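You operate a simulated robot arm through the tools that you are given. There is no shell and no other tool.

Carry out the task below with a simulated robot arm. There is one attempt and no reset: what you move stays moved.

JOB
Set the sliding stop to long; push the white tray up to it.
Fine: its red line within 8 mm of the long mark; loosen its knob well before you slide the stop, and tighten it again after.

The check looks at the end state, three seconds after you hand in, the way a careful person would. Anything else that was tipped, shoved, dropped, spilled or broken makes it a failure.

ROBOT AND FRAMES
A 6-joint arm with a two-finger parallel gripper, fixed in place. Base frame: the origin is on the floor under the middle of its stand, x ahead of it, y to its left, z up. Units: m, degrees, N and s.
It reaches about 1.347 m from its shoulder. Its first joint turns from -166.0 to 166.0 degrees. Payload 3.91 kg.
The TCP is the grasp point between the finger pads, 0.03 m short of the fingertips. In the tool frame z runs along the fingers and y along their closing line. The gripper opens to 0.11 m. The fingers are 0.02 m wide and 0.01 m thick; the gripper's body (0.048 by 0.112 m) begins 0.055 m behind the TCP.
Orientation is that of the tool frame in the base frame, as a unit quaternion [x, y, z, w]. With the fingers straight down and closing along the base's y, the tool's x points along the base's -x, its y along +y and its z along -z.

CONTROLS
- The arm moves only by the tool play_rows. Its arguments are lists of equal length, an entry for each row: "dp": the shift along the tool's x, y, z in units of 25 mm (1.0 is 25 mm), a list of three; "angular": the turn, a rotation vector about the tool's x, y, z in units of 6 degrees (1.0 is 6 degrees), a list of three; "gripper": the closure in counts, from 0 (fully open) to 255 (shut). In form: {"dp": [[x, y, z], ...], "angular": [[rx, ry, rz], ...], "gripper": [gripper, ...]}. A call has 1 to 20 rows; each row shifts and turns the commanded pose from where the row before left it, along the tool's axes as they then stand. A call with a number of a shift or a turn outside -1 to 1 is refused whole. A row lasts 0.2 s, in which the tool goes at most 0.05 m and 8.6 degrees; a call with a longer step from one row to the next is refused whole, and so is a gripper value outside its range. Where a pose cannot be reached the arm comes as near as it can. A force on the tool above 90 N (or 10 N above the force at the start of the call, whichever is more), or a blocked arm, ends the call early, and 0.2 s more pass. The fingers move at their own pace (about 0.108 m/s each) and stop on an object; they squeeze with about 36 N. The grip force told is the motor's: it shows also when the fingers shut on nothing. Time passes only in rows, and 0.2 s behind the last, so rows that do not move let the fingers close. It gives the time, the measured TCP pose, the force on the tool (base axes), the opening and the grip force at its end, in the units of the frame above (readings bear some noise), with the torque about the TCP (base axes, N m) and any sound that the robot's microphone picked up.
- Cameras (640 x 400 px; columns grow to the right, rows downward): "scene" is fixed at [0.3956, -0.6536, 1.5801]; the picture's right is [0.89, -0.45, 0.00], its down [-0.32, -0.63, -0.71] and it looks along [0.32, 0.63, -0.71] (base axes); focal length 268 px, centre (320, 200). "wrist" rides on the gripper at [0.072, 0.017, -0.103] in the tool frame; the picture's right is [-0.23, 0.97, 0.00], its down [-0.76, -0.18, -0.62] and it looks along [-0.61, -0.14, 0.78] (tool axes); focal length 222 px, centre (320, 200). There is no depth. A picture from a camera that has moved, and an enlarged one, comes with that camera's place and axes in the base frame and with its lens. The place of the scene camera against the robot may be out by one fixed shift of up to 0.025 m in any direction.
- capture(camera): a new picture of that camera. The clock stands still meanwhile.
- inspect(camera, box): a new picture of the part [left, top, right, bottom] of that camera's present view, enlarged. The clock stands still meanwhile.
- job_done(): hands the job in; it is judged then, once.

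Places have to be worked out from the pictures, the camera data and where the tool is seen. Open the gripper and draw the arm clear of the work before you hand the job in, unless the task says otherwise.

The tools are called after "Request:" by a JSON object that holds its "fn" and its "kwargs". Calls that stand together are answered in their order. play_rows: Moves the arm, as the interface text tells. Its arguments: {"type":"object","properties":{"dp":{"type":"array","items":{"type":"array","items":{"type":"number"}}},"angular":{"type":"array","items":{"type":"array","items":{"type":"number"}}},"gripper":{"type":"array","items":{"type":"number"}}},"required":["dp","angular","gripper"]} The other tools are called the same way: capture (camera) takes a picture; inspect (camera, box) takes an enlarged picture of a part of a camera's view; job_done () hands the job in.

At the start:

```text
time_s: 0.0
eef_pos: [0.5696, 0.0811, 1.253]
tool_rot: [0.001, 1.0, -0.001, 0.0]
force: [-0.2, 0.3, 0.2]
wrist_torque: [-0.01, -0.03, -0.01]
gripper_width: 0.11
finger_force: 0.1
```

scene: 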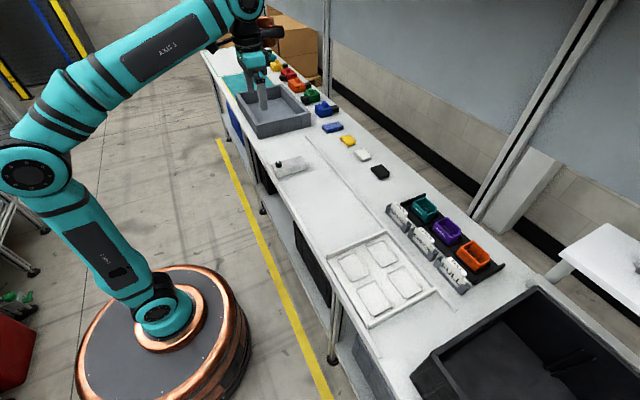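
wrist: 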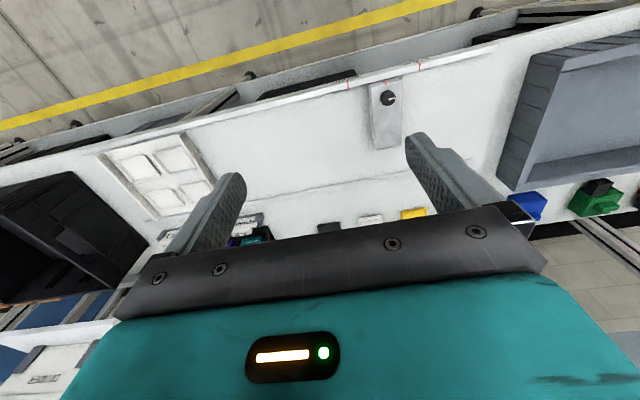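

I see the bench with a stop (white plate with a dark knob) and a white tray with compartments; I'll zoom in on both cameras to understand the layout.

Request:
{"fn": "inspect", "kwargs": {"camera": "scene", "box": [220, 120, 460, 340]}}

Request:
{"fn": "inspect", "kwargs": {"camera": "wrist", "box": [80, 40, 540, 240]}}

Request:
{"fn": "inspect", "kwargs": {"camera": "wrist", "box": [320, 50, 480, 150]}}

Request:
{"fn": "inspect", "kwargs": {"camera": "scene", "box": [250, 130, 350, 200]}}

```text
1.82 times, centred on (340, 230) of scene
camera zoom: at [0.3956, -0.6536, 1.5801], right [0.89, -0.45, 0.0], down [-0.32, -0.63, -0.71], along [0.32, 0.63, -0.71], focal length 488 px, centre (284, 146)
```

zoom: 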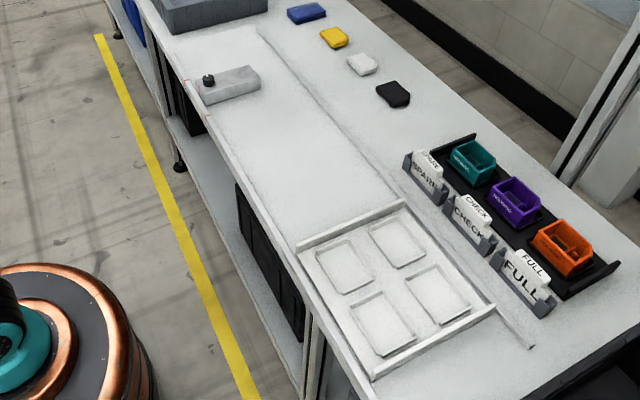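

```text
1.39 times, centred on (310, 140) of wrist
camera zoom: at [0.4973, 0.0965, 1.3569], right [0.23, 0.97, 0.0], down [0.76, -0.18, 0.62], along [0.61, -0.14, -0.78], focal length 309 px, centre (334, 284)
```

zoom: 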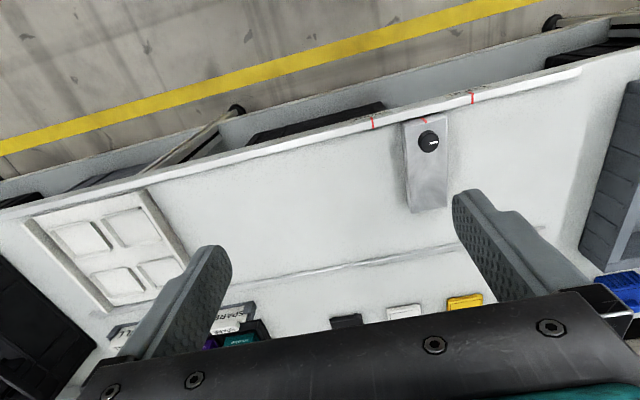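

```text
4.00 times, centred on (400, 100) of wrist
camera zoom: at [0.4973, 0.0965, 1.3569], right [0.23, 0.97, 0.0], down [0.76, -0.18, 0.62], along [0.61, -0.14, -0.78], focal length 888 px, centre (0, 600)
```

zoom: 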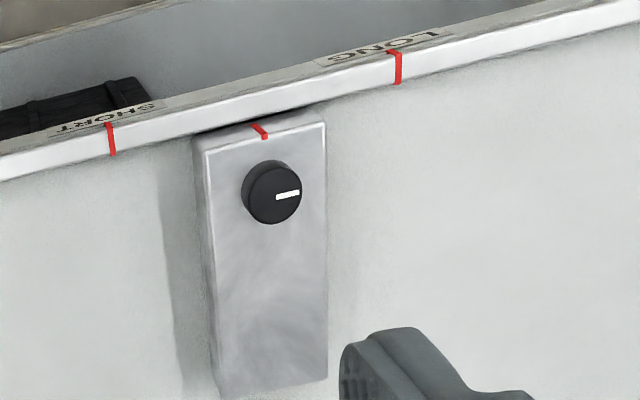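

```text
5.71 times, centred on (300, 165) of scene
camera zoom: at [0.3956, -0.6536, 1.5801], right [0.89, -0.45, 0.0], down [-0.32, -0.63, -0.71], along [0.32, 0.63, -0.71], focal length 1533 px, centre (434, 400)
```

zoom: 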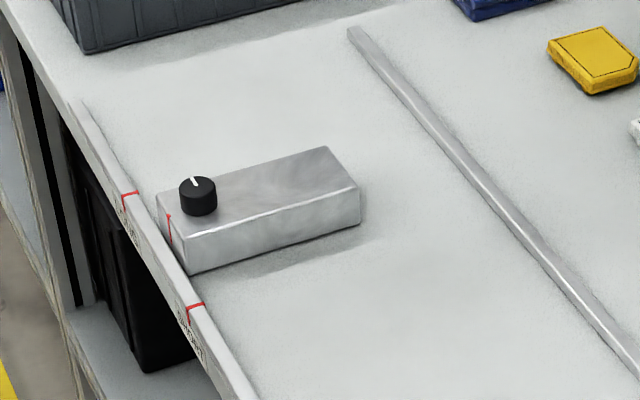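

From rough triangulation the knob top is near (0.63, 0.19, 0.93), with SHORT at lower y and LONG at higher y. I'll move the tool above the knob, staying high, for a second viewpoint.

Request:
{"fn": "play_rows", "kwargs": {"dp": [[-0.343, 0.623, 0.874], [-0.343, 0.623, 0.874], [-0.343, 0.623, 0.874], [-0.343, 0.623, 0.874], [-0.343, 0.623, 0.874], [-0.343, 0.623, 0.874], [-0.343, 0.623, 0.874], [0, 0, 0]], "angular": [[0, 0, 0], [0, 0, 0], [0, 0, 0], [0, 0, 0], [0, 0, 0], [0, 0, 0], [0, 0, 0], [0, 0, 0]], "gripper": [0, 0, 0, 0, 0, 0, 0, 0]}}

Request:
{"fn": "capture", "kwargs": {"camera": "wrist"}}

Request:
{"fn": "capture", "kwargs": {"camera": "scene"}}

```text
time_s: 1.8
eef_pos: [0.6286, 0.1888, 1.098]
tool_rot: [0.0, 1.0, 0.0, 0.0]
force: [0.0, -0.6, -0.2]
wrist_torque: [0.02, 0.02, 0.03]
gripper_width: 0.1097
finger_force: 0.0
```

```text
taken
camera wrist: at [0.5571, 0.2049, 1.2023], right [0.23, 0.97, 0.0], down [0.76, -0.18, 0.62], along [0.61, -0.14, -0.78], focal length 222 px, centre (320, 200)
```

wrist: 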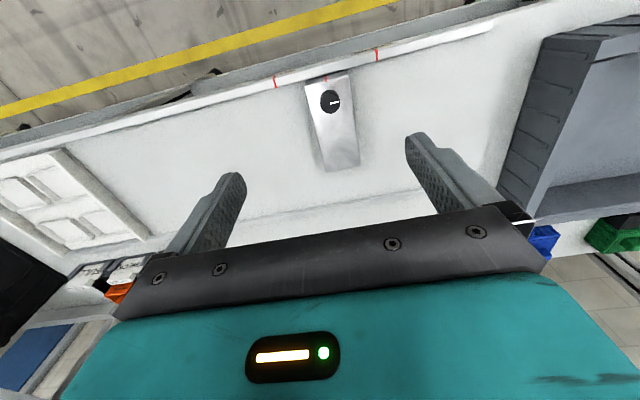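

```text
taken
```

scene: 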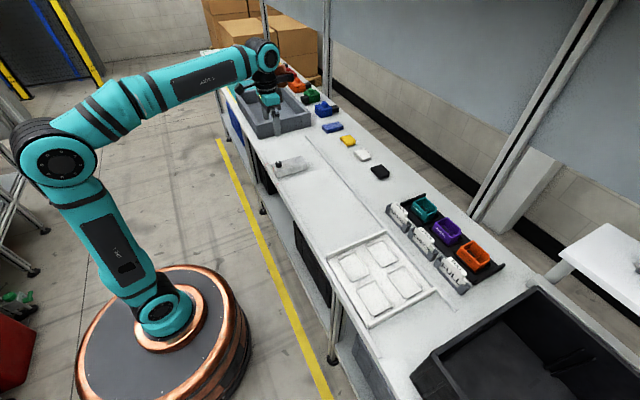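

The knob, marks and stop are clearly visible; I'll enlarge the wrist view for precise pixel positions.

Request:
{"fn": "inspect", "kwargs": {"camera": "wrist", "box": [250, 40, 410, 140]}}

Request:
{"fn": "inspect", "kwargs": {"camera": "wrist", "box": [0, 100, 320, 300]}}

```text
4.00 times, centred on (330, 90) of wrist
camera zoom: at [0.5571, 0.2049, 1.2023], right [0.23, 0.97, 0.0], down [0.76, -0.18, 0.62], along [0.61, -0.14, -0.78], focal length 888 px, centre (280, 640)
```

zoom: 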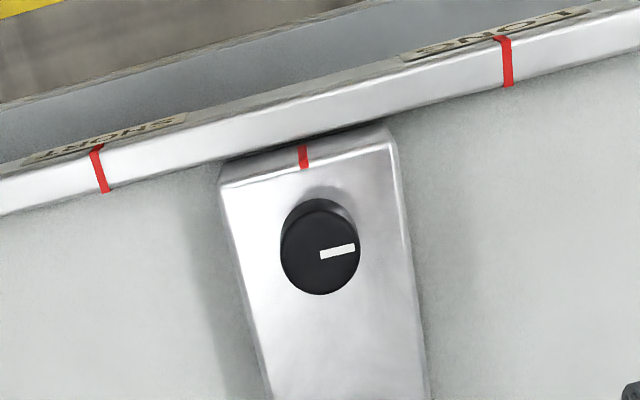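

```text
2.00 times, centred on (160, 200) of wrist
camera zoom: at [0.5571, 0.2049, 1.2023], right [0.23, 0.97, 0.0], down [0.76, -0.18, 0.62], along [0.61, -0.14, -0.78], focal length 444 px, centre (640, 200)
```

zoom: 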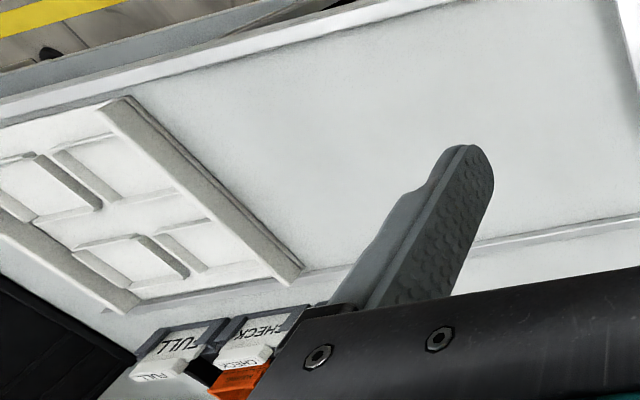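

Triangulating both wrist views puts the knob top at about (0.640, 0.199, 0.899), the block top at z≈0.883, the stop's line at y≈0.199, and the LONG mark at y≈0.269. I'll descend to z≈1.0 directly above the knob and refine.

Request:
{"fn": "play_rows", "kwargs": {"dp": [[-0.114, 0.102, 0.98], [-0.114, 0.102, 0.98], [-0.114, 0.102, 0.98], [-0.114, 0.102, 0.98], [0, 0, 0]], "angular": [[0, 0, 0], [0, 0, 0], [0, 0, 0], [0, 0, 0], [0, 0, 0]], "gripper": [60, 60, 60, 60, 60]}}

Request:
{"fn": "capture", "kwargs": {"camera": "wrist"}}

Request:
{"fn": "inspect", "kwargs": {"camera": "wrist", "box": [240, 60, 440, 185]}}

Request:
{"fn": "inspect", "kwargs": {"camera": "scene", "box": [240, 70, 340, 200]}}

```text
time_s: 3.0
eef_pos: [0.6382, 0.2009, 0.9979]
tool_rot: [0.0, 1.0, 0.001, 0.0]
force: [1.2, -0.5, 0.2]
wrist_torque: [0.0, -0.02, 0.0]
gripper_width: 0.0841
finger_force: 0.1
```

```text
taken
camera wrist: at [0.5676, 0.2174, 1.1013], right [0.23, 0.97, 0.0], down [0.76, -0.18, 0.62], along [0.61, -0.14, -0.78], focal length 222 px, centre (320, 200)
```

wrist: 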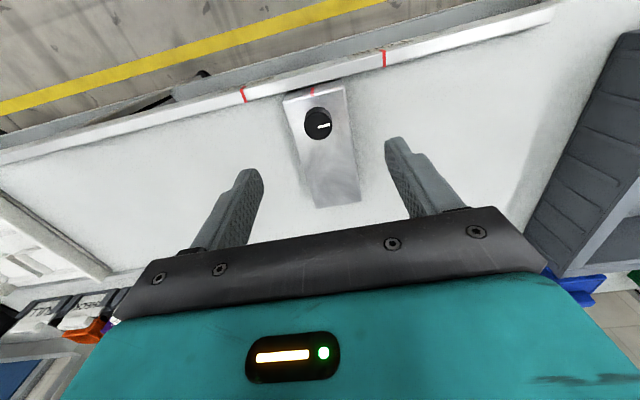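

```text
3.20 times, centred on (340, 122) of wrist
camera zoom: at [0.5676, 0.2174, 1.1013], right [0.23, 0.97, 0.0], down [0.76, -0.18, 0.62], along [0.61, -0.14, -0.78], focal length 711 px, centre (256, 448)
```

zoom: 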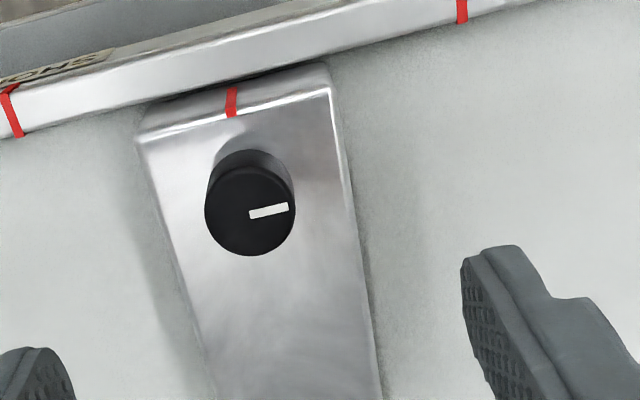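

```text
3.08 times, centred on (290, 135) of scene
camera zoom: at [0.3956, -0.6536, 1.5801], right [0.89, -0.45, 0.0], down [-0.32, -0.63, -0.71], along [0.32, 0.63, -0.71], focal length 826 px, centre (412, 400)
```

zoom: 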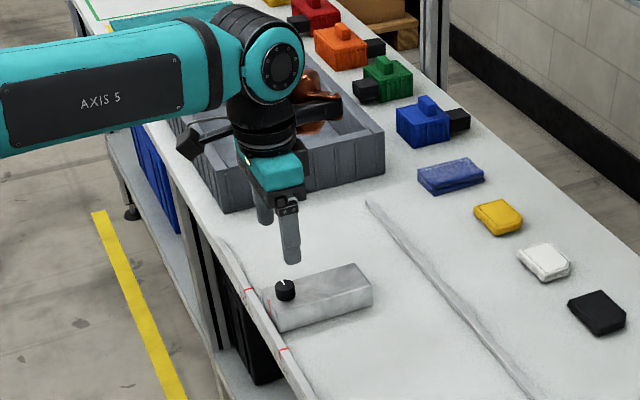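

The third view confirms the knob at about (0.640, 0.1985), top z≈0.90, ~26 mm diameter, with the block top near 0.885. I'll lower to just above it with the gripper opened to ~60 mm and check alignment.

Request:
{"fn": "play_rows", "kwargs": {"dp": [[0, -0.04, 0.95], [0, -0.04, 0.95], [0, 0, 0], [0, 0, 0]], "angular": [[0, 0, 0], [0, 0, 0], [0, 0, 0], [0, 0, 0]], "gripper": [116, 116, 116, 116]}}

Request:
{"fn": "capture", "kwargs": {"camera": "wrist"}}

Request:
{"fn": "inspect", "kwargs": {"camera": "wrist", "box": [240, 85, 400, 185]}}

```text
time_s: 4.0
eef_pos: [0.6371, 0.1982, 0.9519]
tool_rot: [-0.001, 1.0, -0.001, 0.0]
force: [-0.3, -0.2, 0.8]
wrist_torque: [0.0, -0.04, -0.01]
gripper_width: 0.0601
finger_force: 0.1
```

```text
taken
camera wrist: at [0.5658, 0.2143, 1.0552], right [0.23, 0.97, 0.0], down [0.76, -0.18, 0.62], along [0.61, -0.14, -0.78], focal length 222 px, centre (320, 200)
```

wrist: 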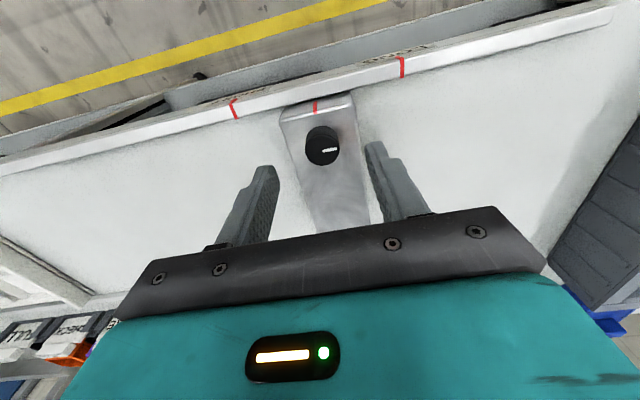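

```text
4.00 times, centred on (320, 135) of wrist
camera zoom: at [0.5658, 0.2143, 1.0552], right [0.23, 0.97, 0.0], down [0.76, -0.18, 0.62], along [0.61, -0.14, -0.78], focal length 888 px, centre (320, 460)
```

zoom: 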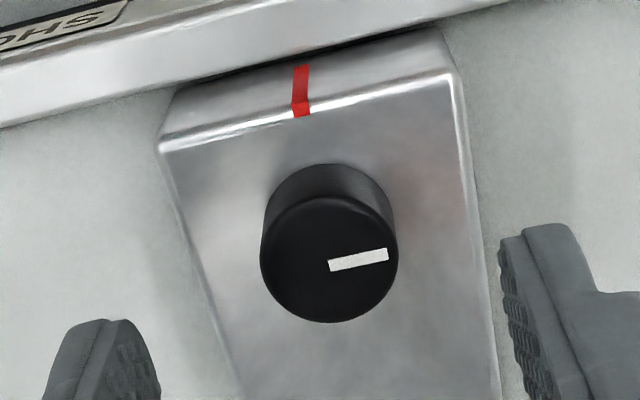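

Knob sits about 1.5 mm ahead and 1 mm left of the TCP; I'll trim that and lower so the fingertips end just above the block top (tip z≈0.889).

Request:
{"fn": "play_rows", "kwargs": {"dp": [[-0.07, 0.04, 0.5], [0, 0, 0.5], [0, 0, 0.28], [0, 0, 0]], "angular": [[0, 0, 0], [0, 0, 0], [0, 0, 0], [0, 0, 0]], "gripper": [116, 116, 116, 116]}}

Request:
{"fn": "capture", "kwargs": {"camera": "wrist"}}

Request:
{"fn": "inspect", "kwargs": {"camera": "wrist", "box": [230, 95, 410, 207]}}

Request:
{"fn": "inspect", "kwargs": {"camera": "scene", "box": [250, 110, 330, 190]}}

```text
time_s: 5.0
eef_pos: [0.6402, 0.1996, 0.9209]
tool_rot: [0.0, 1.0, 0.001, 0.0]
force: [0.7, 1.9, 0.4]
wrist_torque: [-0.02, 0.0, 0.01]
gripper_width: 0.0599
finger_force: 0.0
```

```text
taken
camera wrist: at [0.5695, 0.2152, 1.0252], right [0.23, 0.97, 0.0], down [0.76, -0.18, 0.62], along [0.61, -0.14, -0.78], focal length 222 px, centre (320, 200)
```

wrist: 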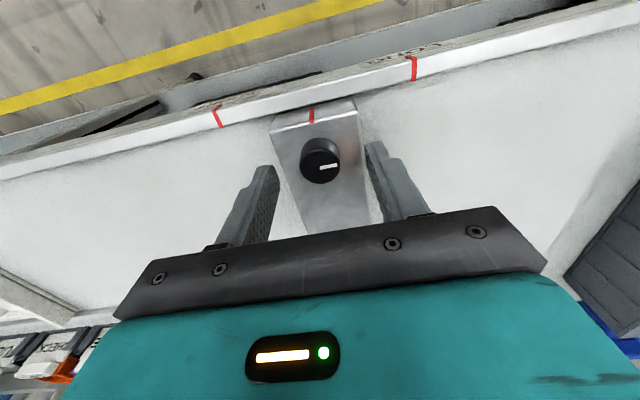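

```text
3.56 times, centred on (320, 151) of wrist
camera zoom: at [0.5695, 0.2152, 1.0252], right [0.23, 0.97, 0.0], down [0.76, -0.18, 0.62], along [0.61, -0.14, -0.78], focal length 790 px, centre (320, 374)
```

zoom: 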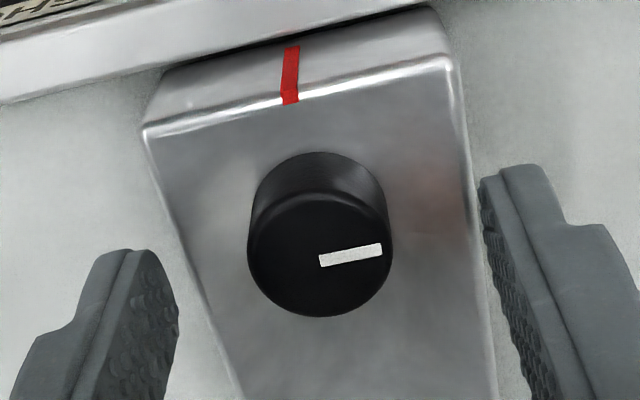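

```text
5.00 times, centred on (290, 150) of scene
camera zoom: at [0.3956, -0.6536, 1.5801], right [0.89, -0.45, 0.0], down [-0.32, -0.63, -0.71], along [0.32, 0.63, -0.71], focal length 1341 px, centre (470, 450)
```

zoom: 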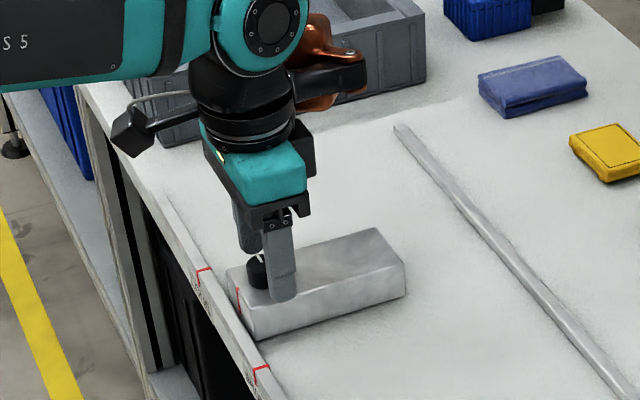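

Fingers straddle the knob, ~2 mm too far in x. I'll trim x back 2 mm, lower 2.5 mm, and close on the knob.

Request:
{"fn": "play_rows", "kwargs": {"dp": [[0.08, 0, 0.1], [0, 0, 0], [0, 0, 0], [0, 0, 0], [0, 0, 0]], "angular": [[0, 0, 0], [0, 0, 0], [0, 0, 0], [0, 0, 0], [0, 0, 0]], "gripper": [116, 116, 180, 255, 255]}}

Request:
{"fn": "inspect", "kwargs": {"camera": "wrist", "box": [230, 85, 410, 197]}}

```text
time_s: 6.2
eef_pos: [0.6402, 0.1991, 0.9197]
tool_rot: [-0.001, 1.0, 0.0, -0.001]
force: [0.2, 3.3, -1.8]
wrist_torque: [0.48, -0.27, 0.0]
gripper_width: 0.0253
finger_force: 44.7
```

```text
3.56 times, centred on (320, 141) of wrist
camera zoom: at [0.5675, 0.2157, 1.0224], right [0.23, 0.97, 0.0], down [0.76, -0.18, 0.62], along [0.61, -0.14, -0.78], focal length 790 px, centre (320, 410)
```

zoom: 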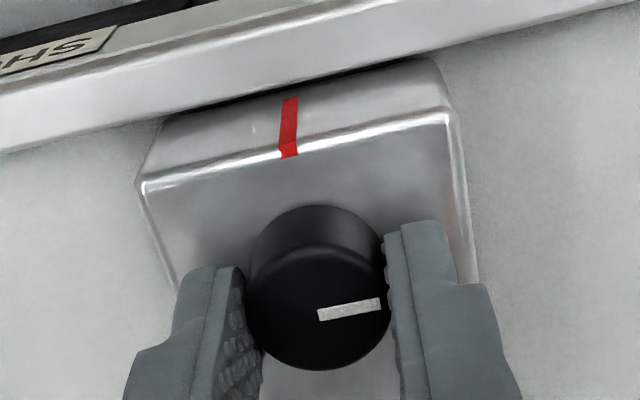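

The knob is gripped (25.3 mm). I'll try a small counter-clockwise turn (seen from above, negative about tool z) to feel which way loosens.

Request:
{"fn": "play_rows", "kwargs": {"dp": [[0, 0, 0], [0, 0, 0], [0, 0, 0], [0, 0, 0]], "angular": [[0, 0, -0.7], [0, 0, -0.7], [0, 0, -0.7], [0, 0, 0]], "gripper": [255, 255, 255, 255]}}

Request:
{"fn": "inspect", "kwargs": {"camera": "wrist", "box": [230, 85, 410, 197]}}

```text
time_s: 7.2
eef_pos: [0.6395, 0.201, 0.9183]
tool_rot: [-0.11, 0.994, 0.0, -0.001]
force: [-15.8, 0.0, -21.4]
wrist_torque: [0.32, 0.47, 0.01]
gripper_width: 0.0256
finger_force: 44.2
```

```text
3.56 times, centred on (320, 141) of wrist
camera zoom: at [0.5659, 0.1997, 1.0226], right [0.01, 1.0, 0.0], down [0.78, -0.01, 0.62], along [0.62, -0.01, -0.78], focal length 790 px, centre (320, 410)
```

zoom: 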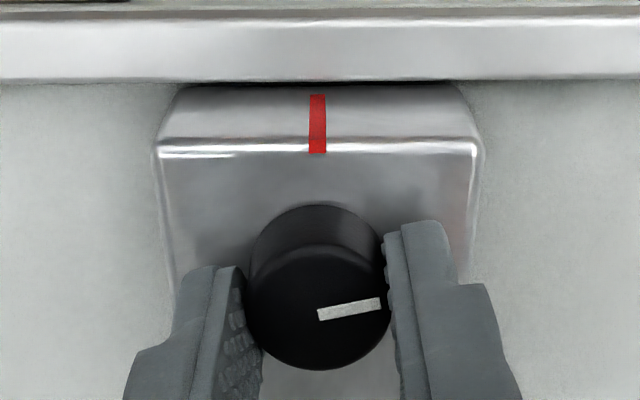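

The knob turned with the fingers with almost no resisting torque (pointer followed), so counter-clockwise is free. I'll keep turning in moderate steps while watching the forces.

Request:
{"fn": "play_rows", "kwargs": {"dp": [[0, 0, 0], [0, 0, 0], [0, 0, 0], [0, 0, 0], [0, 0, 0], [0, 0, 0], [0, 0, 0]], "angular": [[0, 0, -0.9], [0, 0, -0.9], [0, 0, -0.9], [0, 0, -0.9], [0, 0, -0.9], [0, 0, -0.9], [0, 0, 0]], "gripper": [255, 255, 255, 255, 255, 255, 255]}}

Request:
{"fn": "inspect", "kwargs": {"camera": "wrist", "box": [230, 85, 410, 197]}}

```text
time_s: 8.8
eef_pos: [0.6414, 0.1988, 0.9195]
tool_rot: [-0.383, 0.924, -0.001, 0.001]
force: [-33.6, 19.3, -27.6]
wrist_torque: [0.83, 0.73, -0.11]
gripper_width: 0.0253
finger_force: 44.9
```

```text
3.56 times, centred on (320, 141) of wrist
camera zoom: at [0.5778, 0.1599, 1.0233], right [-0.53, 0.85, 0.0], down [0.66, 0.41, 0.62], along [0.53, 0.33, -0.78], focal length 790 px, centre (320, 410)
```

zoom: 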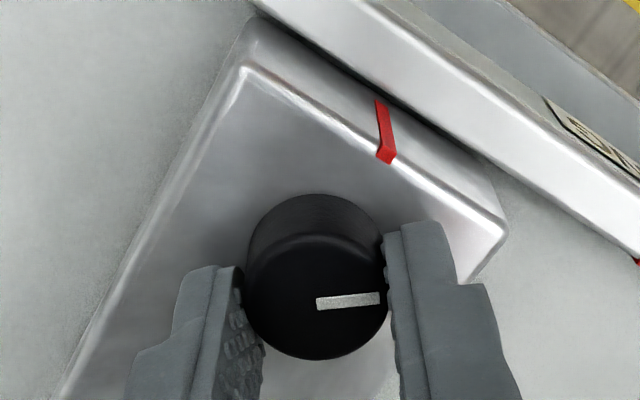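

The knob has turned 45°, but a side force is building along the closing line (knob slightly off the TCP) plus a vertical pull. I'll nudge 1 mm along tool +y and 0.5 mm down to relieve it and read the force.

Request:
{"fn": "play_rows", "kwargs": {"dp": [[0, 0.04, 0.02], [0, 0, 0]], "angular": [[0, 0, 0], [0, 0, 0]], "gripper": [255, 255]}}

```text
time_s: 9.4
eef_pos: [0.6392, 0.1998, 0.919]
tool_rot: [-0.383, 0.924, -0.001, 0.0]
force: [-26.3, 8.7, -13.3]
wrist_torque: [0.25, 1.13, -0.07]
gripper_width: 0.0253
finger_force: 44.8
```

Relief works (~15–25 N per mm). I'll continue the same correction a bit more.

Request:
{"fn": "play_rows", "kwargs": {"dp": [[0.03, 0.06, 0.02], [0, 0, 0]], "angular": [[0, 0, 0], [0, 0, 0]], "gripper": [255, 255]}}

```text
time_s: 10.0
eef_pos: [0.6408, 0.1991, 0.9199]
tool_rot: [-0.382, 0.924, -0.001, 0.001]
force: [16.5, -6.1, 0.4]
wrist_torque: [-0.26, 0.16, 0.0]
gripper_width: 0.0255
finger_force: 45.2
```

Slight overshoot; I'll back off a little and continue turning counter-clockwise 45° more.

Request:
{"fn": "play_rows", "kwargs": {"dp": [[-0.01, -0.025, 0], [0, 0, 0], [0, 0, 0], [0, 0, 0], [0, 0, 0], [0, 0, 0]], "angular": [[0, 0, 0], [0, 0, -0.9], [0, 0, -0.9], [0, 0, -0.9], [0, 0, -0.9], [0, 0, 0]], "gripper": [255, 255, 255, 255, 255, 255]}}

Request:
{"fn": "inspect", "kwargs": {"camera": "wrist", "box": [230, 85, 410, 197]}}

```text
time_s: 11.4
eef_pos: [0.638, 0.2008, 0.9196]
tool_rot: [-0.55, 0.835, 0.0, 0.002]
force: [8.2, -1.3, 36.9]
wrist_torque: [-0.18, 0.15, 0.03]
gripper_width: 0.0253
finger_force: 44.6
```

```text
3.56 times, centred on (320, 141) of wrist
camera zoom: at [0.5953, 0.1399, 1.0232], right [-0.8, 0.59, 0.0], down [0.46, 0.63, 0.62], along [0.37, 0.5, -0.78], focal length 790 px, centre (320, 410)
```

zoom: 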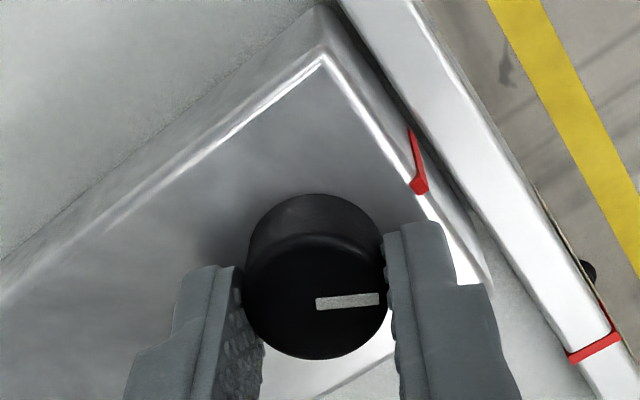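

Turned ~67° with the knob following; now there is an upward force of 37 N (rotation shifts the height slightly), so I'll ease up ~1.3 mm and keep turning.

Request:
{"fn": "play_rows", "kwargs": {"dp": [[0, 0, -0.05], [0, 0, 0], [0, 0, 0], [0, 0, 0], [0, 0, 0], [0, 0, 0]], "angular": [[0, 0, 0], [0, 0, -0.9], [0, 0, -0.9], [0, 0, -0.9], [0, 0, -0.9], [0, 0, 0]], "gripper": [255, 255, 255, 255, 255, 255]}}

Request:
{"fn": "inspect", "kwargs": {"camera": "wrist", "box": [230, 85, 410, 197]}}

```text
time_s: 12.8
eef_pos: [0.6374, 0.2002, 0.9205]
tool_rot: [-0.696, 0.718, 0.0, 0.0]
force: [-0.6, 4.3, 9.1]
wrist_torque: [0.19, -0.31, -0.04]
gripper_width: 0.0255
finger_force: 45.0
```

```text
3.56 times, centred on (320, 141) of wrist
camera zoom: at [0.6195, 0.1276, 1.0233], right [-0.97, 0.26, 0.0], down [0.2, 0.76, 0.62], along [0.16, 0.6, -0.78], focal length 790 px, centre (320, 410)
```

zoom: 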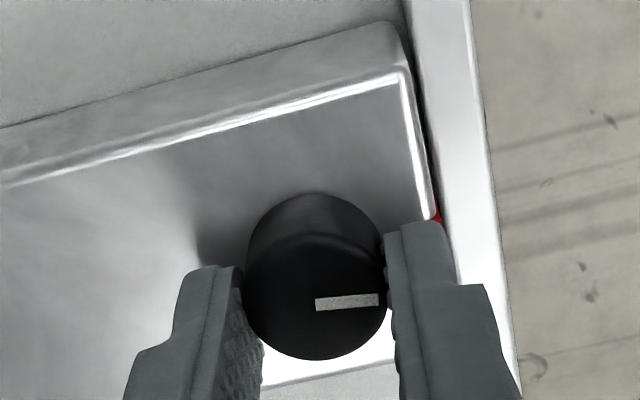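

Now at 88° with low forces and no end stop felt. "Loosen well" suggests more, so I'll continue counter-clockwise.

Request:
{"fn": "play_rows", "kwargs": {"dp": [[0, 0, -0.015], [0, 0, 0], [0, 0, 0], [0, 0, 0], [0, 0, 0], [0, 0, 0]], "angular": [[0, 0, -0.9], [0, 0, -0.9], [0, 0, -0.9], [0, 0, -0.9], [0, 0, -0.9], [0, 0, 0]], "gripper": [255, 255, 255, 255, 255, 255]}}

Request:
{"fn": "inspect", "kwargs": {"camera": "wrist", "box": [230, 85, 410, 197]}}

```text
time_s: 14.2
eef_pos: [0.6365, 0.1997, 0.9195]
tool_rot: [0.845, -0.535, -0.001, 0.0]
force: [-46.1, -1.3, -33.5]
wrist_torque: [0.18, 0.75, -0.1]
gripper_width: 0.0253
finger_force: 45.1
```

```text
3.56 times, centred on (320, 141) of wrist
camera zoom: at [0.6532, 0.1263, 1.0233], right [-0.98, -0.21, 0.0], down [-0.16, 0.77, 0.62], along [-0.13, 0.61, -0.78], focal length 790 px, centre (320, 410)
```

zoom: 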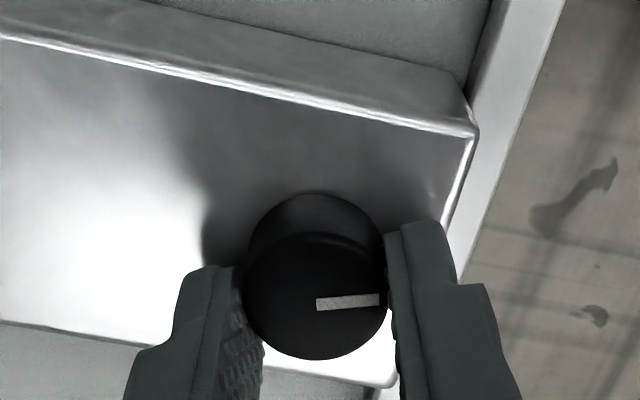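

115° turned. Side force of ~46 N in −x and 33 N down on the tool; I'll relieve that before continuing.

Request:
{"fn": "play_rows", "kwargs": {"dp": [[-0.015, 0.045, 0.04], [0, 0, 0]], "angular": [[0, 0, 0], [0, 0, 0]], "gripper": [255, 255]}}

```text
time_s: 14.8
eef_pos: [0.6366, 0.1986, 0.9193]
tool_rot: [0.844, -0.536, 0.0, 0.001]
force: [-38.9, 1.9, -20.3]
wrist_torque: [0.4, 1.54, -0.09]
gripper_width: 0.0251
finger_force: 45.1
```

Still −39 N in x; I'll shift a further ~2 mm along tool y and slightly down.

Request:
{"fn": "play_rows", "kwargs": {"dp": [[-0.03, 0.07, 0.02], [0, 0, 0]], "angular": [[0, 0, 0], [0, 0, 0]], "gripper": [255, 255]}}

Request:
{"fn": "capture", "kwargs": {"camera": "scene"}}

```text
time_s: 15.4
eef_pos: [0.6364, 0.1992, 0.9195]
tool_rot: [0.845, -0.535, 0.002, -0.001]
force: [11.1, 0.9, -0.7]
wrist_torque: [0.13, 0.29, 0.05]
gripper_width: 0.0256
finger_force: 44.9
```

```text
taken
```

scene: 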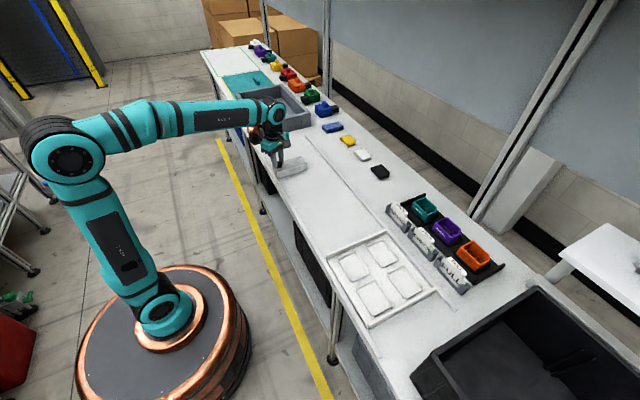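

Forces relieved (≈11 N). I'll continue counter-clockwise in two more small batches toward ~180°.

Request:
{"fn": "play_rows", "kwargs": {"dp": [[0, 0, 0], [0, 0, 0], [0, 0, 0], [0, 0, 0], [0, 0, 0], [0, 0, 0]], "angular": [[0, 0, -0.9], [0, 0, -0.9], [0, 0, -0.9], [0, 0, -0.9], [0, 0, -0.9], [0, 0, 0]], "gripper": [255, 255, 255, 255, 255, 255]}}

Request:
{"fn": "inspect", "kwargs": {"camera": "wrist", "box": [230, 85, 410, 197]}}

```text
time_s: 16.8
eef_pos: [0.6346, 0.1995, 0.9194]
tool_rot: [0.946, -0.323, 0.001, -0.001]
force: [19.8, -2.7, 31.5]
wrist_torque: [-0.46, -0.4, 0.08]
gripper_width: 0.0254
finger_force: 45.0
```

```text
3.56 times, centred on (320, 141) of wrist
camera zoom: at [0.6826, 0.141, 1.0229], right [-0.78, -0.63, 0.0], down [-0.49, 0.61, 0.62], along [-0.39, 0.48, -0.78], focal length 790 px, centre (320, 410)
```

zoom: 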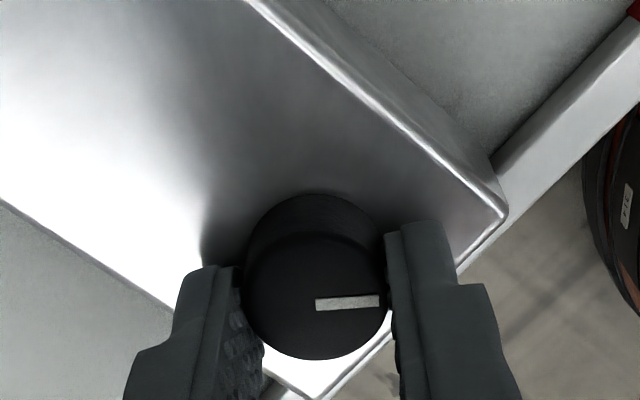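

142° turned, still free. I'll ease up a little and finish to about 175°.

Request:
{"fn": "play_rows", "kwargs": {"dp": [[0.02, -0.01, -0.045], [0, 0, 0], [0, 0, 0], [0, 0, 0], [0, 0, 0], [0, 0, 0], [0, 0, 0], [0, 0, 0]], "angular": [[0, 0, 0], [0, 0, -0.9], [0, 0, -0.9], [0, 0, -0.9], [0, 0, -0.9], [0, 0, -0.9], [0, 0, -0.9], [0, 0, 0]], "gripper": [255, 255, 255, 255, 255, 255, 255, 255]}}

Request:
{"fn": "inspect", "kwargs": {"camera": "wrist", "box": [230, 85, 410, 197]}}

Request:
{"fn": "inspect", "kwargs": {"camera": "scene", "box": [230, 90, 330, 200]}}

```text
time_s: 18.6
eef_pos: [0.6362, 0.1993, 0.9189]
tool_rot: [0.999, -0.046, -0.001, 0.0]
force: [-25.4, -2.8, -16.6]
wrist_torque: [-0.03, 0.11, 0.01]
gripper_width: 0.0249
finger_force: 45.5
```

```text
3.56 times, centred on (320, 141) of wrist
camera zoom: at [0.7069, 0.1747, 1.0226], right [-0.32, -0.95, 0.0], down [-0.74, 0.25, 0.62], along [-0.59, 0.2, -0.78], focal length 790 px, centre (320, 410)
```

zoom: 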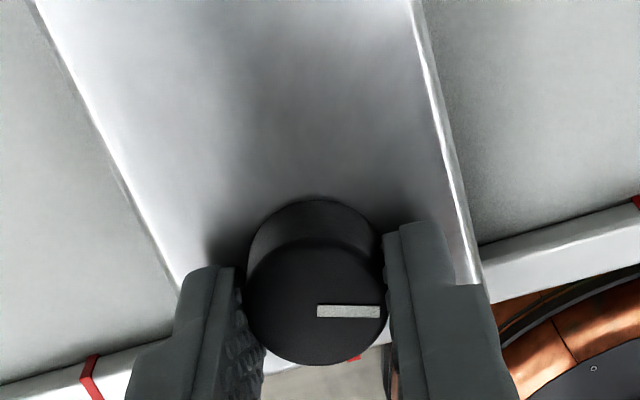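

```text
3.64 times, centred on (280, 145) of scene
camera zoom: at [0.3956, -0.6536, 1.5801], right [0.89, -0.45, 0.0], down [-0.32, -0.63, -0.71], along [0.32, 0.63, -0.71], focal length 976 px, centre (466, 400)
```

zoom: 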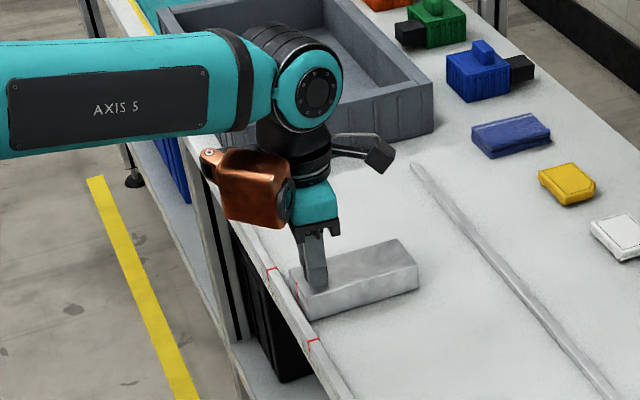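

Knob is loosened ~175° and the tool still grips it. I'll relieve the small residual force and try a first 5 mm slide in +y to check that the stop moves freely.

Request:
{"fn": "play_rows", "kwargs": {"dp": [[-0.03, 0, 0.02], [-0.009, -0.1, 0], [-0.009, -0.1, 0], [0, 0, 0]], "angular": [[0, 0, 0], [0, 0, 0], [0, 0, 0], [0, 0, 0]], "gripper": [255, 255, 255, 255]}}

Request:
{"fn": "inspect", "kwargs": {"camera": "wrist", "box": [230, 85, 410, 197]}}

```text
time_s: 19.6
eef_pos: [0.6355, 0.2041, 0.92]
tool_rot: [0.999, -0.048, 0.0, -0.001]
force: [-8.5, -3.1, -11.5]
wrist_torque: [-0.09, 1.2, -0.01]
gripper_width: 0.025
finger_force: 44.4
```

```text
3.56 times, centred on (320, 141) of wrist
camera zoom: at [0.7067, 0.1793, 1.0227], right [-0.32, -0.95, 0.0], down [-0.74, 0.25, 0.62], along [-0.59, 0.2, -0.78], focal length 790 px, centre (320, 410)
```

zoom: 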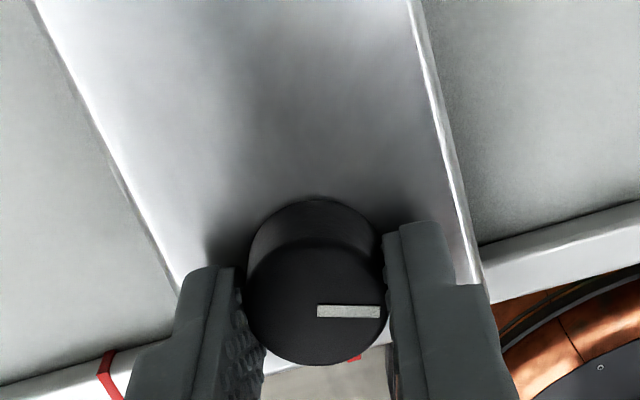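

The stop follows freely (≈3 N). I'll slide 60 mm more in steady steps, then check against the LONG mark.

Request:
{"fn": "play_rows", "kwargs": {"dp": [[-0.0368, -0.398, 0], [-0.0368, -0.398, 0], [-0.0368, -0.398, 0], [-0.0368, -0.398, 0], [-0.0368, -0.398, 0], [-0.0368, -0.398, 0], [0, 0, 0]], "angular": [[0, 0, 0], [0, 0, 0], [0, 0, 0], [0, 0, 0], [0, 0, 0], [0, 0, 0], [0, 0, 0]], "gripper": [255, 255, 255, 255, 255, 255, 255]}}

Request:
{"fn": "capture", "kwargs": {"camera": "wrist"}}

Request:
{"fn": "inspect", "kwargs": {"camera": "wrist", "box": [240, 110, 400, 210]}}

Request:
{"fn": "inspect", "kwargs": {"camera": "scene", "box": [230, 90, 330, 200]}}

```text
time_s: 21.2
eef_pos: [0.6364, 0.2642, 0.9173]
tool_rot: [0.999, -0.047, 0.001, 0.0]
force: [-8.0, -1.4, 9.7]
wrist_torque: [0.0, 1.46, -0.01]
gripper_width: 0.025
finger_force: 44.7
```

```text
taken
camera wrist: at [0.7066, 0.2396, 1.0228], right [-0.32, -0.95, 0.0], down [-0.74, 0.25, 0.62], along [-0.59, 0.2, -0.78], focal length 222 px, centre (320, 200)
```

wrist: 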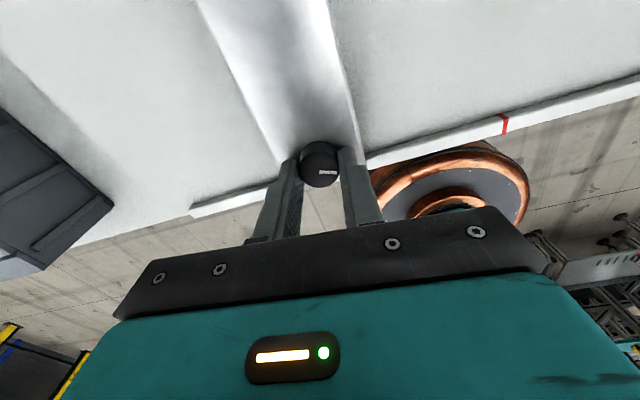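

```text
4.00 times, centred on (320, 160) of wrist
camera zoom: at [0.7066, 0.2396, 1.0228], right [-0.32, -0.95, 0.0], down [-0.74, 0.25, 0.62], along [-0.59, 0.2, -0.78], focal length 888 px, centre (320, 360)
```

zoom: 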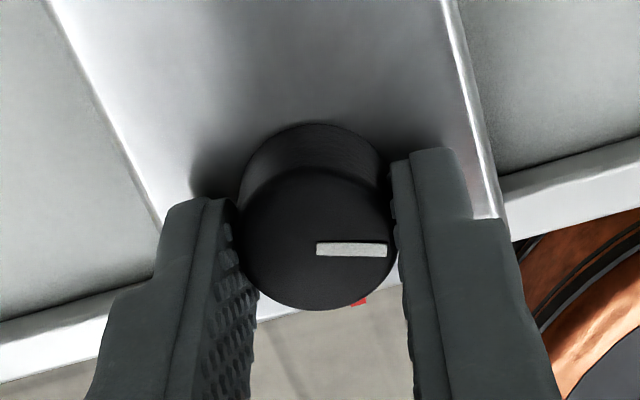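

```text
3.64 times, centred on (280, 145) of scene
camera zoom: at [0.3956, -0.6536, 1.5801], right [0.89, -0.45, 0.0], down [-0.32, -0.63, -0.71], along [0.32, 0.63, -0.71], focal length 976 px, centre (466, 400)
```

zoom: 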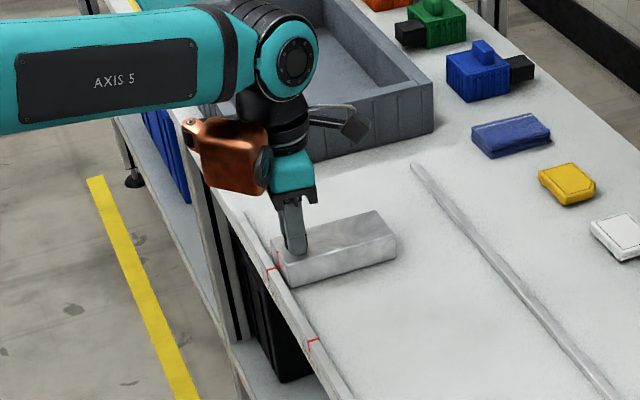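

By camera-derived pose the line is now at y≈0.263; LONG is at y≈0.2695 (three views agree). I'll slide 6 mm more and inspect both cameras.

Request:
{"fn": "play_rows", "kwargs": {"dp": [[-0.011, -0.12, 0], [-0.011, -0.12, 0], [0, 0, 0]], "angular": [[0, 0, 0], [0, 0, 0], [0, 0, 0]], "gripper": [255, 255, 255]}}

Request:
{"fn": "inspect", "kwargs": {"camera": "scene", "box": [290, 140, 322, 160]}}

Request:
{"fn": "inspect", "kwargs": {"camera": "scene", "box": [255, 135, 315, 185]}}

```text
time_s: 22.0
eef_pos: [0.6362, 0.2708, 0.9188]
tool_rot: [0.999, -0.047, 0.001, -0.001]
force: [-1.1, -3.4, 7.2]
wrist_torque: [-0.19, -1.28, -0.02]
gripper_width: 0.0249
finger_force: 45.2
```

```text
16.00 times, centred on (306, 150) of scene
camera zoom: at [0.3956, -0.6536, 1.5801], right [0.89, -0.45, 0.0], down [-0.32, -0.63, -0.71], along [0.32, 0.63, -0.71], focal length 4292 px, centre (544, 1000)
```

zoom: 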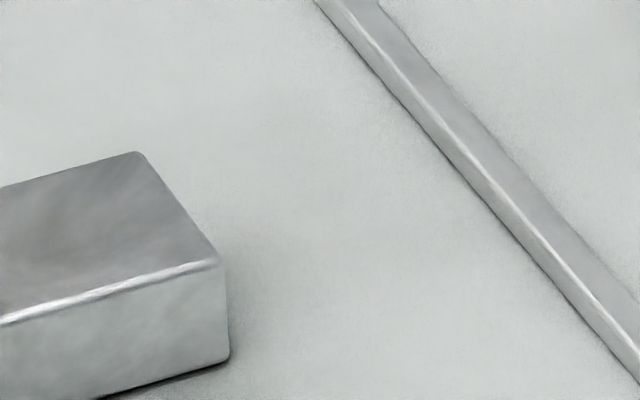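

```text
8.00 times, centred on (285, 160) of scene
camera zoom: at [0.3956, -0.6536, 1.5801], right [0.89, -0.45, 0.0], down [-0.32, -0.63, -0.71], along [0.32, 0.63, -0.71], focal length 2146 px, centre (600, 520)
```

zoom: 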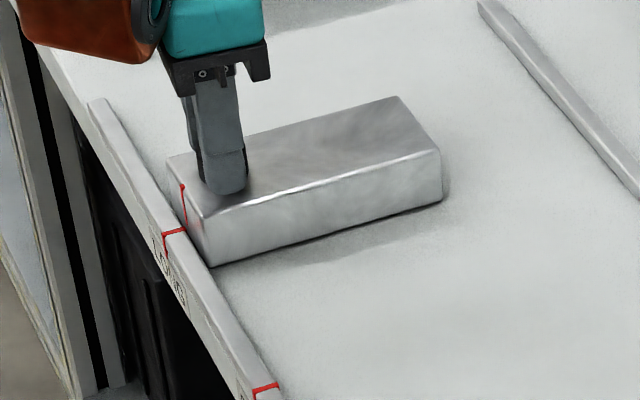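

The stop's line and the rail's LONG mark look to meet; I'll zoom more to verify.

Request:
{"fn": "inspect", "kwargs": {"camera": "scene", "box": [266, 152, 290, 170]}}

Request:
{"fn": "capture", "kwargs": {"camera": "wrist"}}

```text
16.00 times, centred on (278, 161) of scene
camera zoom: at [0.3956, -0.6536, 1.5801], right [0.89, -0.45, 0.0], down [-0.32, -0.63, -0.71], along [0.32, 0.63, -0.71], focal length 4292 px, centre (992, 824)
```

zoom: 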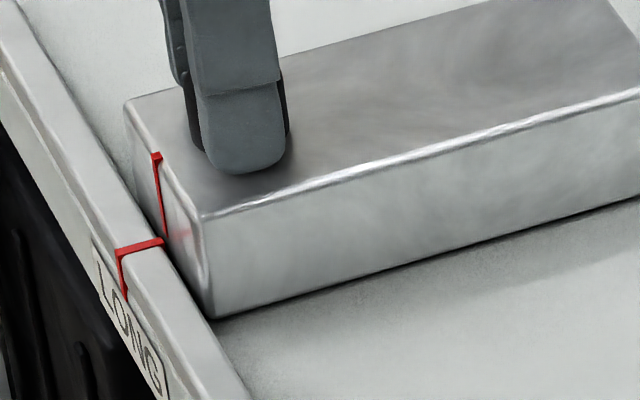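

```text
taken
camera wrist: at [0.7067, 0.2466, 1.0228], right [-0.32, -0.95, 0.0], down [-0.74, 0.25, 0.62], along [-0.59, 0.2, -0.78], focal length 222 px, centre (320, 200)
```

wrist: 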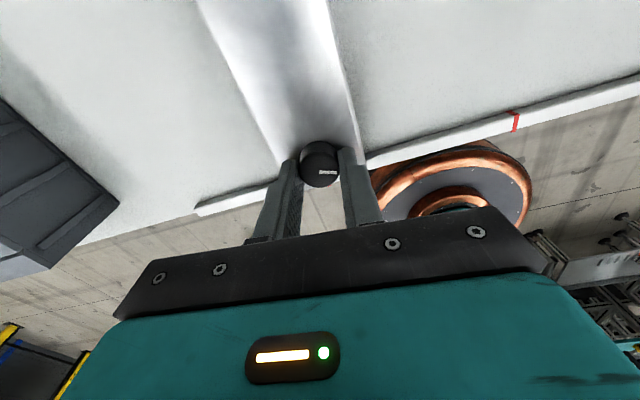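

The stop's line meets the LONG mark within about 1 mm. Now I'll tighten: rotate clockwise (+tool z) in steps, watching the forces and keeping y fixed.

Request:
{"fn": "play_rows", "kwargs": {"dp": [[0, 0, 0], [0, 0, 0], [0, 0, 0], [0, 0, 0], [0, 0, 0], [0, 0, 0]], "angular": [[0, 0, 0.9], [0, 0, 0.9], [0, 0, 0.9], [0, 0, 0.9], [0, 0, 0.9], [0, 0, 0]], "gripper": [255, 255, 255, 255, 255, 255]}}

```text
time_s: 23.4
eef_pos: [0.6355, 0.2709, 0.92]
tool_rot: [0.96, -0.28, 0.001, -0.001]
force: [16.6, 2.3, 16.6]
wrist_torque: [0.16, -0.49, 0.01]
gripper_width: 0.025
finger_force: 44.9
```

Low forces; I'll apply a small relief and continue clockwise.

Request:
{"fn": "play_rows", "kwargs": {"dp": [[0.02, -0.013, -0.022], [0, 0, 0], [0, 0, 0], [0, 0, 0], [0, 0, 0], [0, 0, 0], [0, 0, 0]], "angular": [[0, 0, 0], [0, 0, 0.9], [0, 0, 0.9], [0, 0, 0.9], [0, 0, 0.9], [0, 0, 0.9], [0, 0, 0]], "gripper": [255, 255, 255, 255, 255, 255, 255]}}

```text
time_s: 25.0
eef_pos: [0.6369, 0.271, 0.9181]
tool_rot: [0.868, -0.496, 0.0, 0.0]
force: [5.3, 1.4, -29.2]
wrist_torque: [0.81, 0.11, 0.02]
gripper_width: 0.0249
finger_force: 44.6
```

At about 120° now; z force −29 N, so I'll ease down 1 mm and continue.

Request:
{"fn": "play_rows", "kwargs": {"dp": [[0, 0, 0.04], [0, 0, 0], [0, 0, 0], [0, 0, 0], [0, 0, 0], [0, 0, 0], [0, 0, 0]], "angular": [[0, 0, 0], [0, 0, 0.9], [0, 0, 0.9], [0, 0, 0.9], [0, 0, 0.9], [0, 0, 0.9], [0, 0, 0]], "gripper": [255, 255, 255, 255, 255, 255, 255]}}

Request:
{"fn": "inspect", "kwargs": {"camera": "wrist", "box": [230, 85, 410, 197]}}

```text
time_s: 26.6
eef_pos: [0.6386, 0.2701, 0.9194]
tool_rot: [0.729, -0.685, 0.0, -0.001]
force: [13.2, 2.1, -7.5]
wrist_torque: [0.16, -0.32, 0.04]
gripper_width: 0.025
finger_force: 45.2
```

```text
3.56 times, centred on (320, 141) of wrist
camera zoom: at [0.6259, 0.1969, 1.0228], right [-0.99, 0.17, 0.0], down [0.13, 0.77, 0.62], along [0.1, 0.61, -0.78], focal length 790 px, centre (320, 410)
```

zoom: 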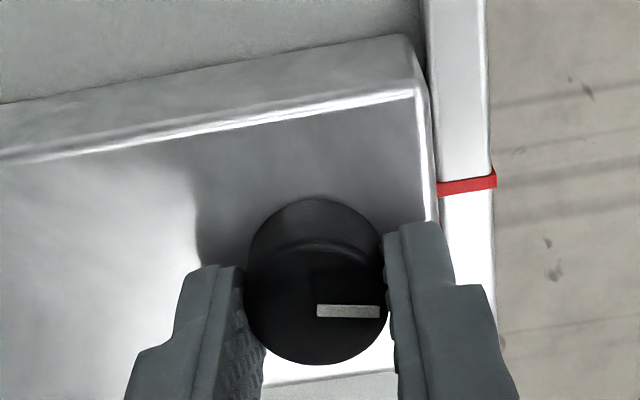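

Half way back (≈94°), pointer following the gripper. I'll relieve slightly and continue clockwise.

Request:
{"fn": "play_rows", "kwargs": {"dp": [[0, -0.02, 0.01], [0, 0, 0], [0, 0, 0], [0, 0, 0], [0, 0, 0], [0, 0, 0], [0, 0, 0]], "angular": [[0, 0, 0], [0, 0, 0.9], [0, 0, 0.9], [0, 0, 0.9], [0, 0, 0.9], [0, 0, 0.9], [0, 0, 0]], "gripper": [255, 255, 255, 255, 255, 255, 255]}}

```text
time_s: 28.2
eef_pos: [0.6394, 0.2697, 0.9192]
tool_rot: [-0.548, 0.836, 0.001, 0.0]
force: [57.9, 5.7, 18.7]
wrist_torque: [0.36, -1.64, 0.1]
gripper_width: 0.025
finger_force: 45.3
```

58 N in +x has built up; I'll relieve by moving ~1.5 mm in base +x and slightly up.

Request:
{"fn": "play_rows", "kwargs": {"dp": [[-0.024, -0.055, -0.02], [0, 0, 0]], "angular": [[0, 0, 0], [0, 0, 0]], "gripper": [255, 255]}}

```text
time_s: 28.8
eef_pos: [0.638, 0.2697, 0.9176]
tool_rot: [-0.549, 0.836, 0.0, 0.0]
force: [40.2, 1.8, 22.5]
wrist_torque: [0.22, -1.01, 0.07]
gripper_width: 0.0247
finger_force: 45.2
```

Still 40 N; another relief step of the same kind.

Request:
{"fn": "play_rows", "kwargs": {"dp": [[-0.028, -0.06, -0.02], [0, 0, 0]], "angular": [[0, 0, 0], [0, 0, 0]], "gripper": [255, 255]}}

```text
time_s: 29.4
eef_pos: [0.6385, 0.2703, 0.9191]
tool_rot: [-0.549, 0.836, 0.001, -0.001]
force: [17.5, -2.7, 16.0]
wrist_torque: [0.27, -0.49, 0.06]
gripper_width: 0.0249
finger_force: 45.5
```

Forces are down; a touch more relief, then another ~27° clockwise.

Request:
{"fn": "play_rows", "kwargs": {"dp": [[-0.014, -0.03, -0.02], [0, 0, 0], [0, 0, 0], [0, 0, 0], [0, 0, 0], [0, 0, 0], [0, 0, 0]], "angular": [[0, 0, 0], [0, 0, 0.9], [0, 0, 0.9], [0, 0, 0.9], [0, 0, 0.9], [0, 0, 0.9], [0, 0, 0]], "gripper": [255, 255, 255, 255, 255, 255, 255]}}

Request:
{"fn": "inspect", "kwargs": {"camera": "wrist", "box": [230, 85, 410, 197]}}

```text
time_s: 31.0
eef_pos: [0.6406, 0.2713, 0.9192]
tool_rot: [-0.339, 0.941, 0.0, -0.001]
force: [-27.4, -9.0, -27.3]
wrist_torque: [-0.31, 0.59, 0.0]
gripper_width: 0.0251
finger_force: 44.6
```

```text
3.56 times, centred on (320, 141) of wrist
camera zoom: at [0.5745, 0.2376, 1.0236], right [-0.45, 0.9, 0.0], down [0.7, 0.35, 0.62], along [0.56, 0.28, -0.78], focal length 790 px, centre (320, 410)
```

zoom: 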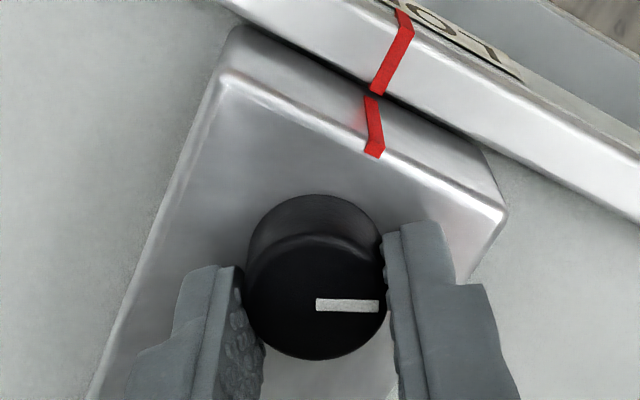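

The line and LONG mark meet right at the rail in this view. Now at ~40°; I'll relieve the forces and continue clockwise.

Request:
{"fn": "play_rows", "kwargs": {"dp": [[0.03, 0.02, 0.035], [0, 0, 0], [0, 0, 0], [0, 0, 0], [0, 0, 0], [0, 0, 0]], "angular": [[0, 0, 0], [0, 0, 0.9], [0, 0, 0.9], [0, 0, 0.9], [0, 0, 0.9], [0, 0, 0]], "gripper": [255, 255, 255, 255, 255, 255]}}

```text
time_s: 32.4
eef_pos: [0.641, 0.2703, 0.9196]
tool_rot: [-0.156, 0.988, 0.001, 0.001]
force: [11.2, -0.4, -1.6]
wrist_torque: [0.31, -1.53, -0.03]
gripper_width: 0.0249
finger_force: 45.2
```

At 18° from the original angle and forces are small; I'll continue clockwise, feeling for the tightening torque.

Request:
{"fn": "play_rows", "kwargs": {"dp": [[0, 0, 0], [0, 0, 0], [0, 0, 0], [0, 0, 0]], "angular": [[0, 0, 0.8], [0, 0, 0.8], [0, 0, 0.8], [0, 0, 0]], "gripper": [255, 255, 255, 255]}}

Request:
{"fn": "inspect", "kwargs": {"camera": "wrist", "box": [230, 85, 410, 197]}}

```text
time_s: 33.4
eef_pos: [0.6408, 0.2706, 0.9202]
tool_rot: [-0.031, 1.0, 0.0, -0.001]
force: [2.3, -8.0, -4.0]
wrist_torque: [0.0, 0.34, 0.54]
gripper_width: 0.0259
finger_force: 45.9
```

```text
3.56 times, centred on (320, 141) of wrist
camera zoom: at [0.5678, 0.2817, 1.0238], right [0.17, 0.99, 0.0], down [0.77, -0.13, 0.62], along [0.61, -0.1, -0.78], focal length 790 px, centre (320, 410)
```

zoom: 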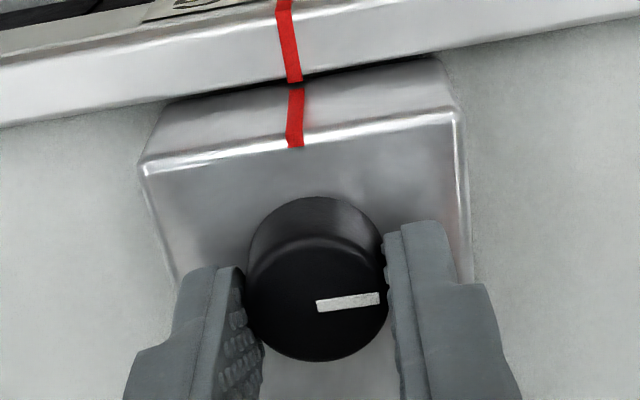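

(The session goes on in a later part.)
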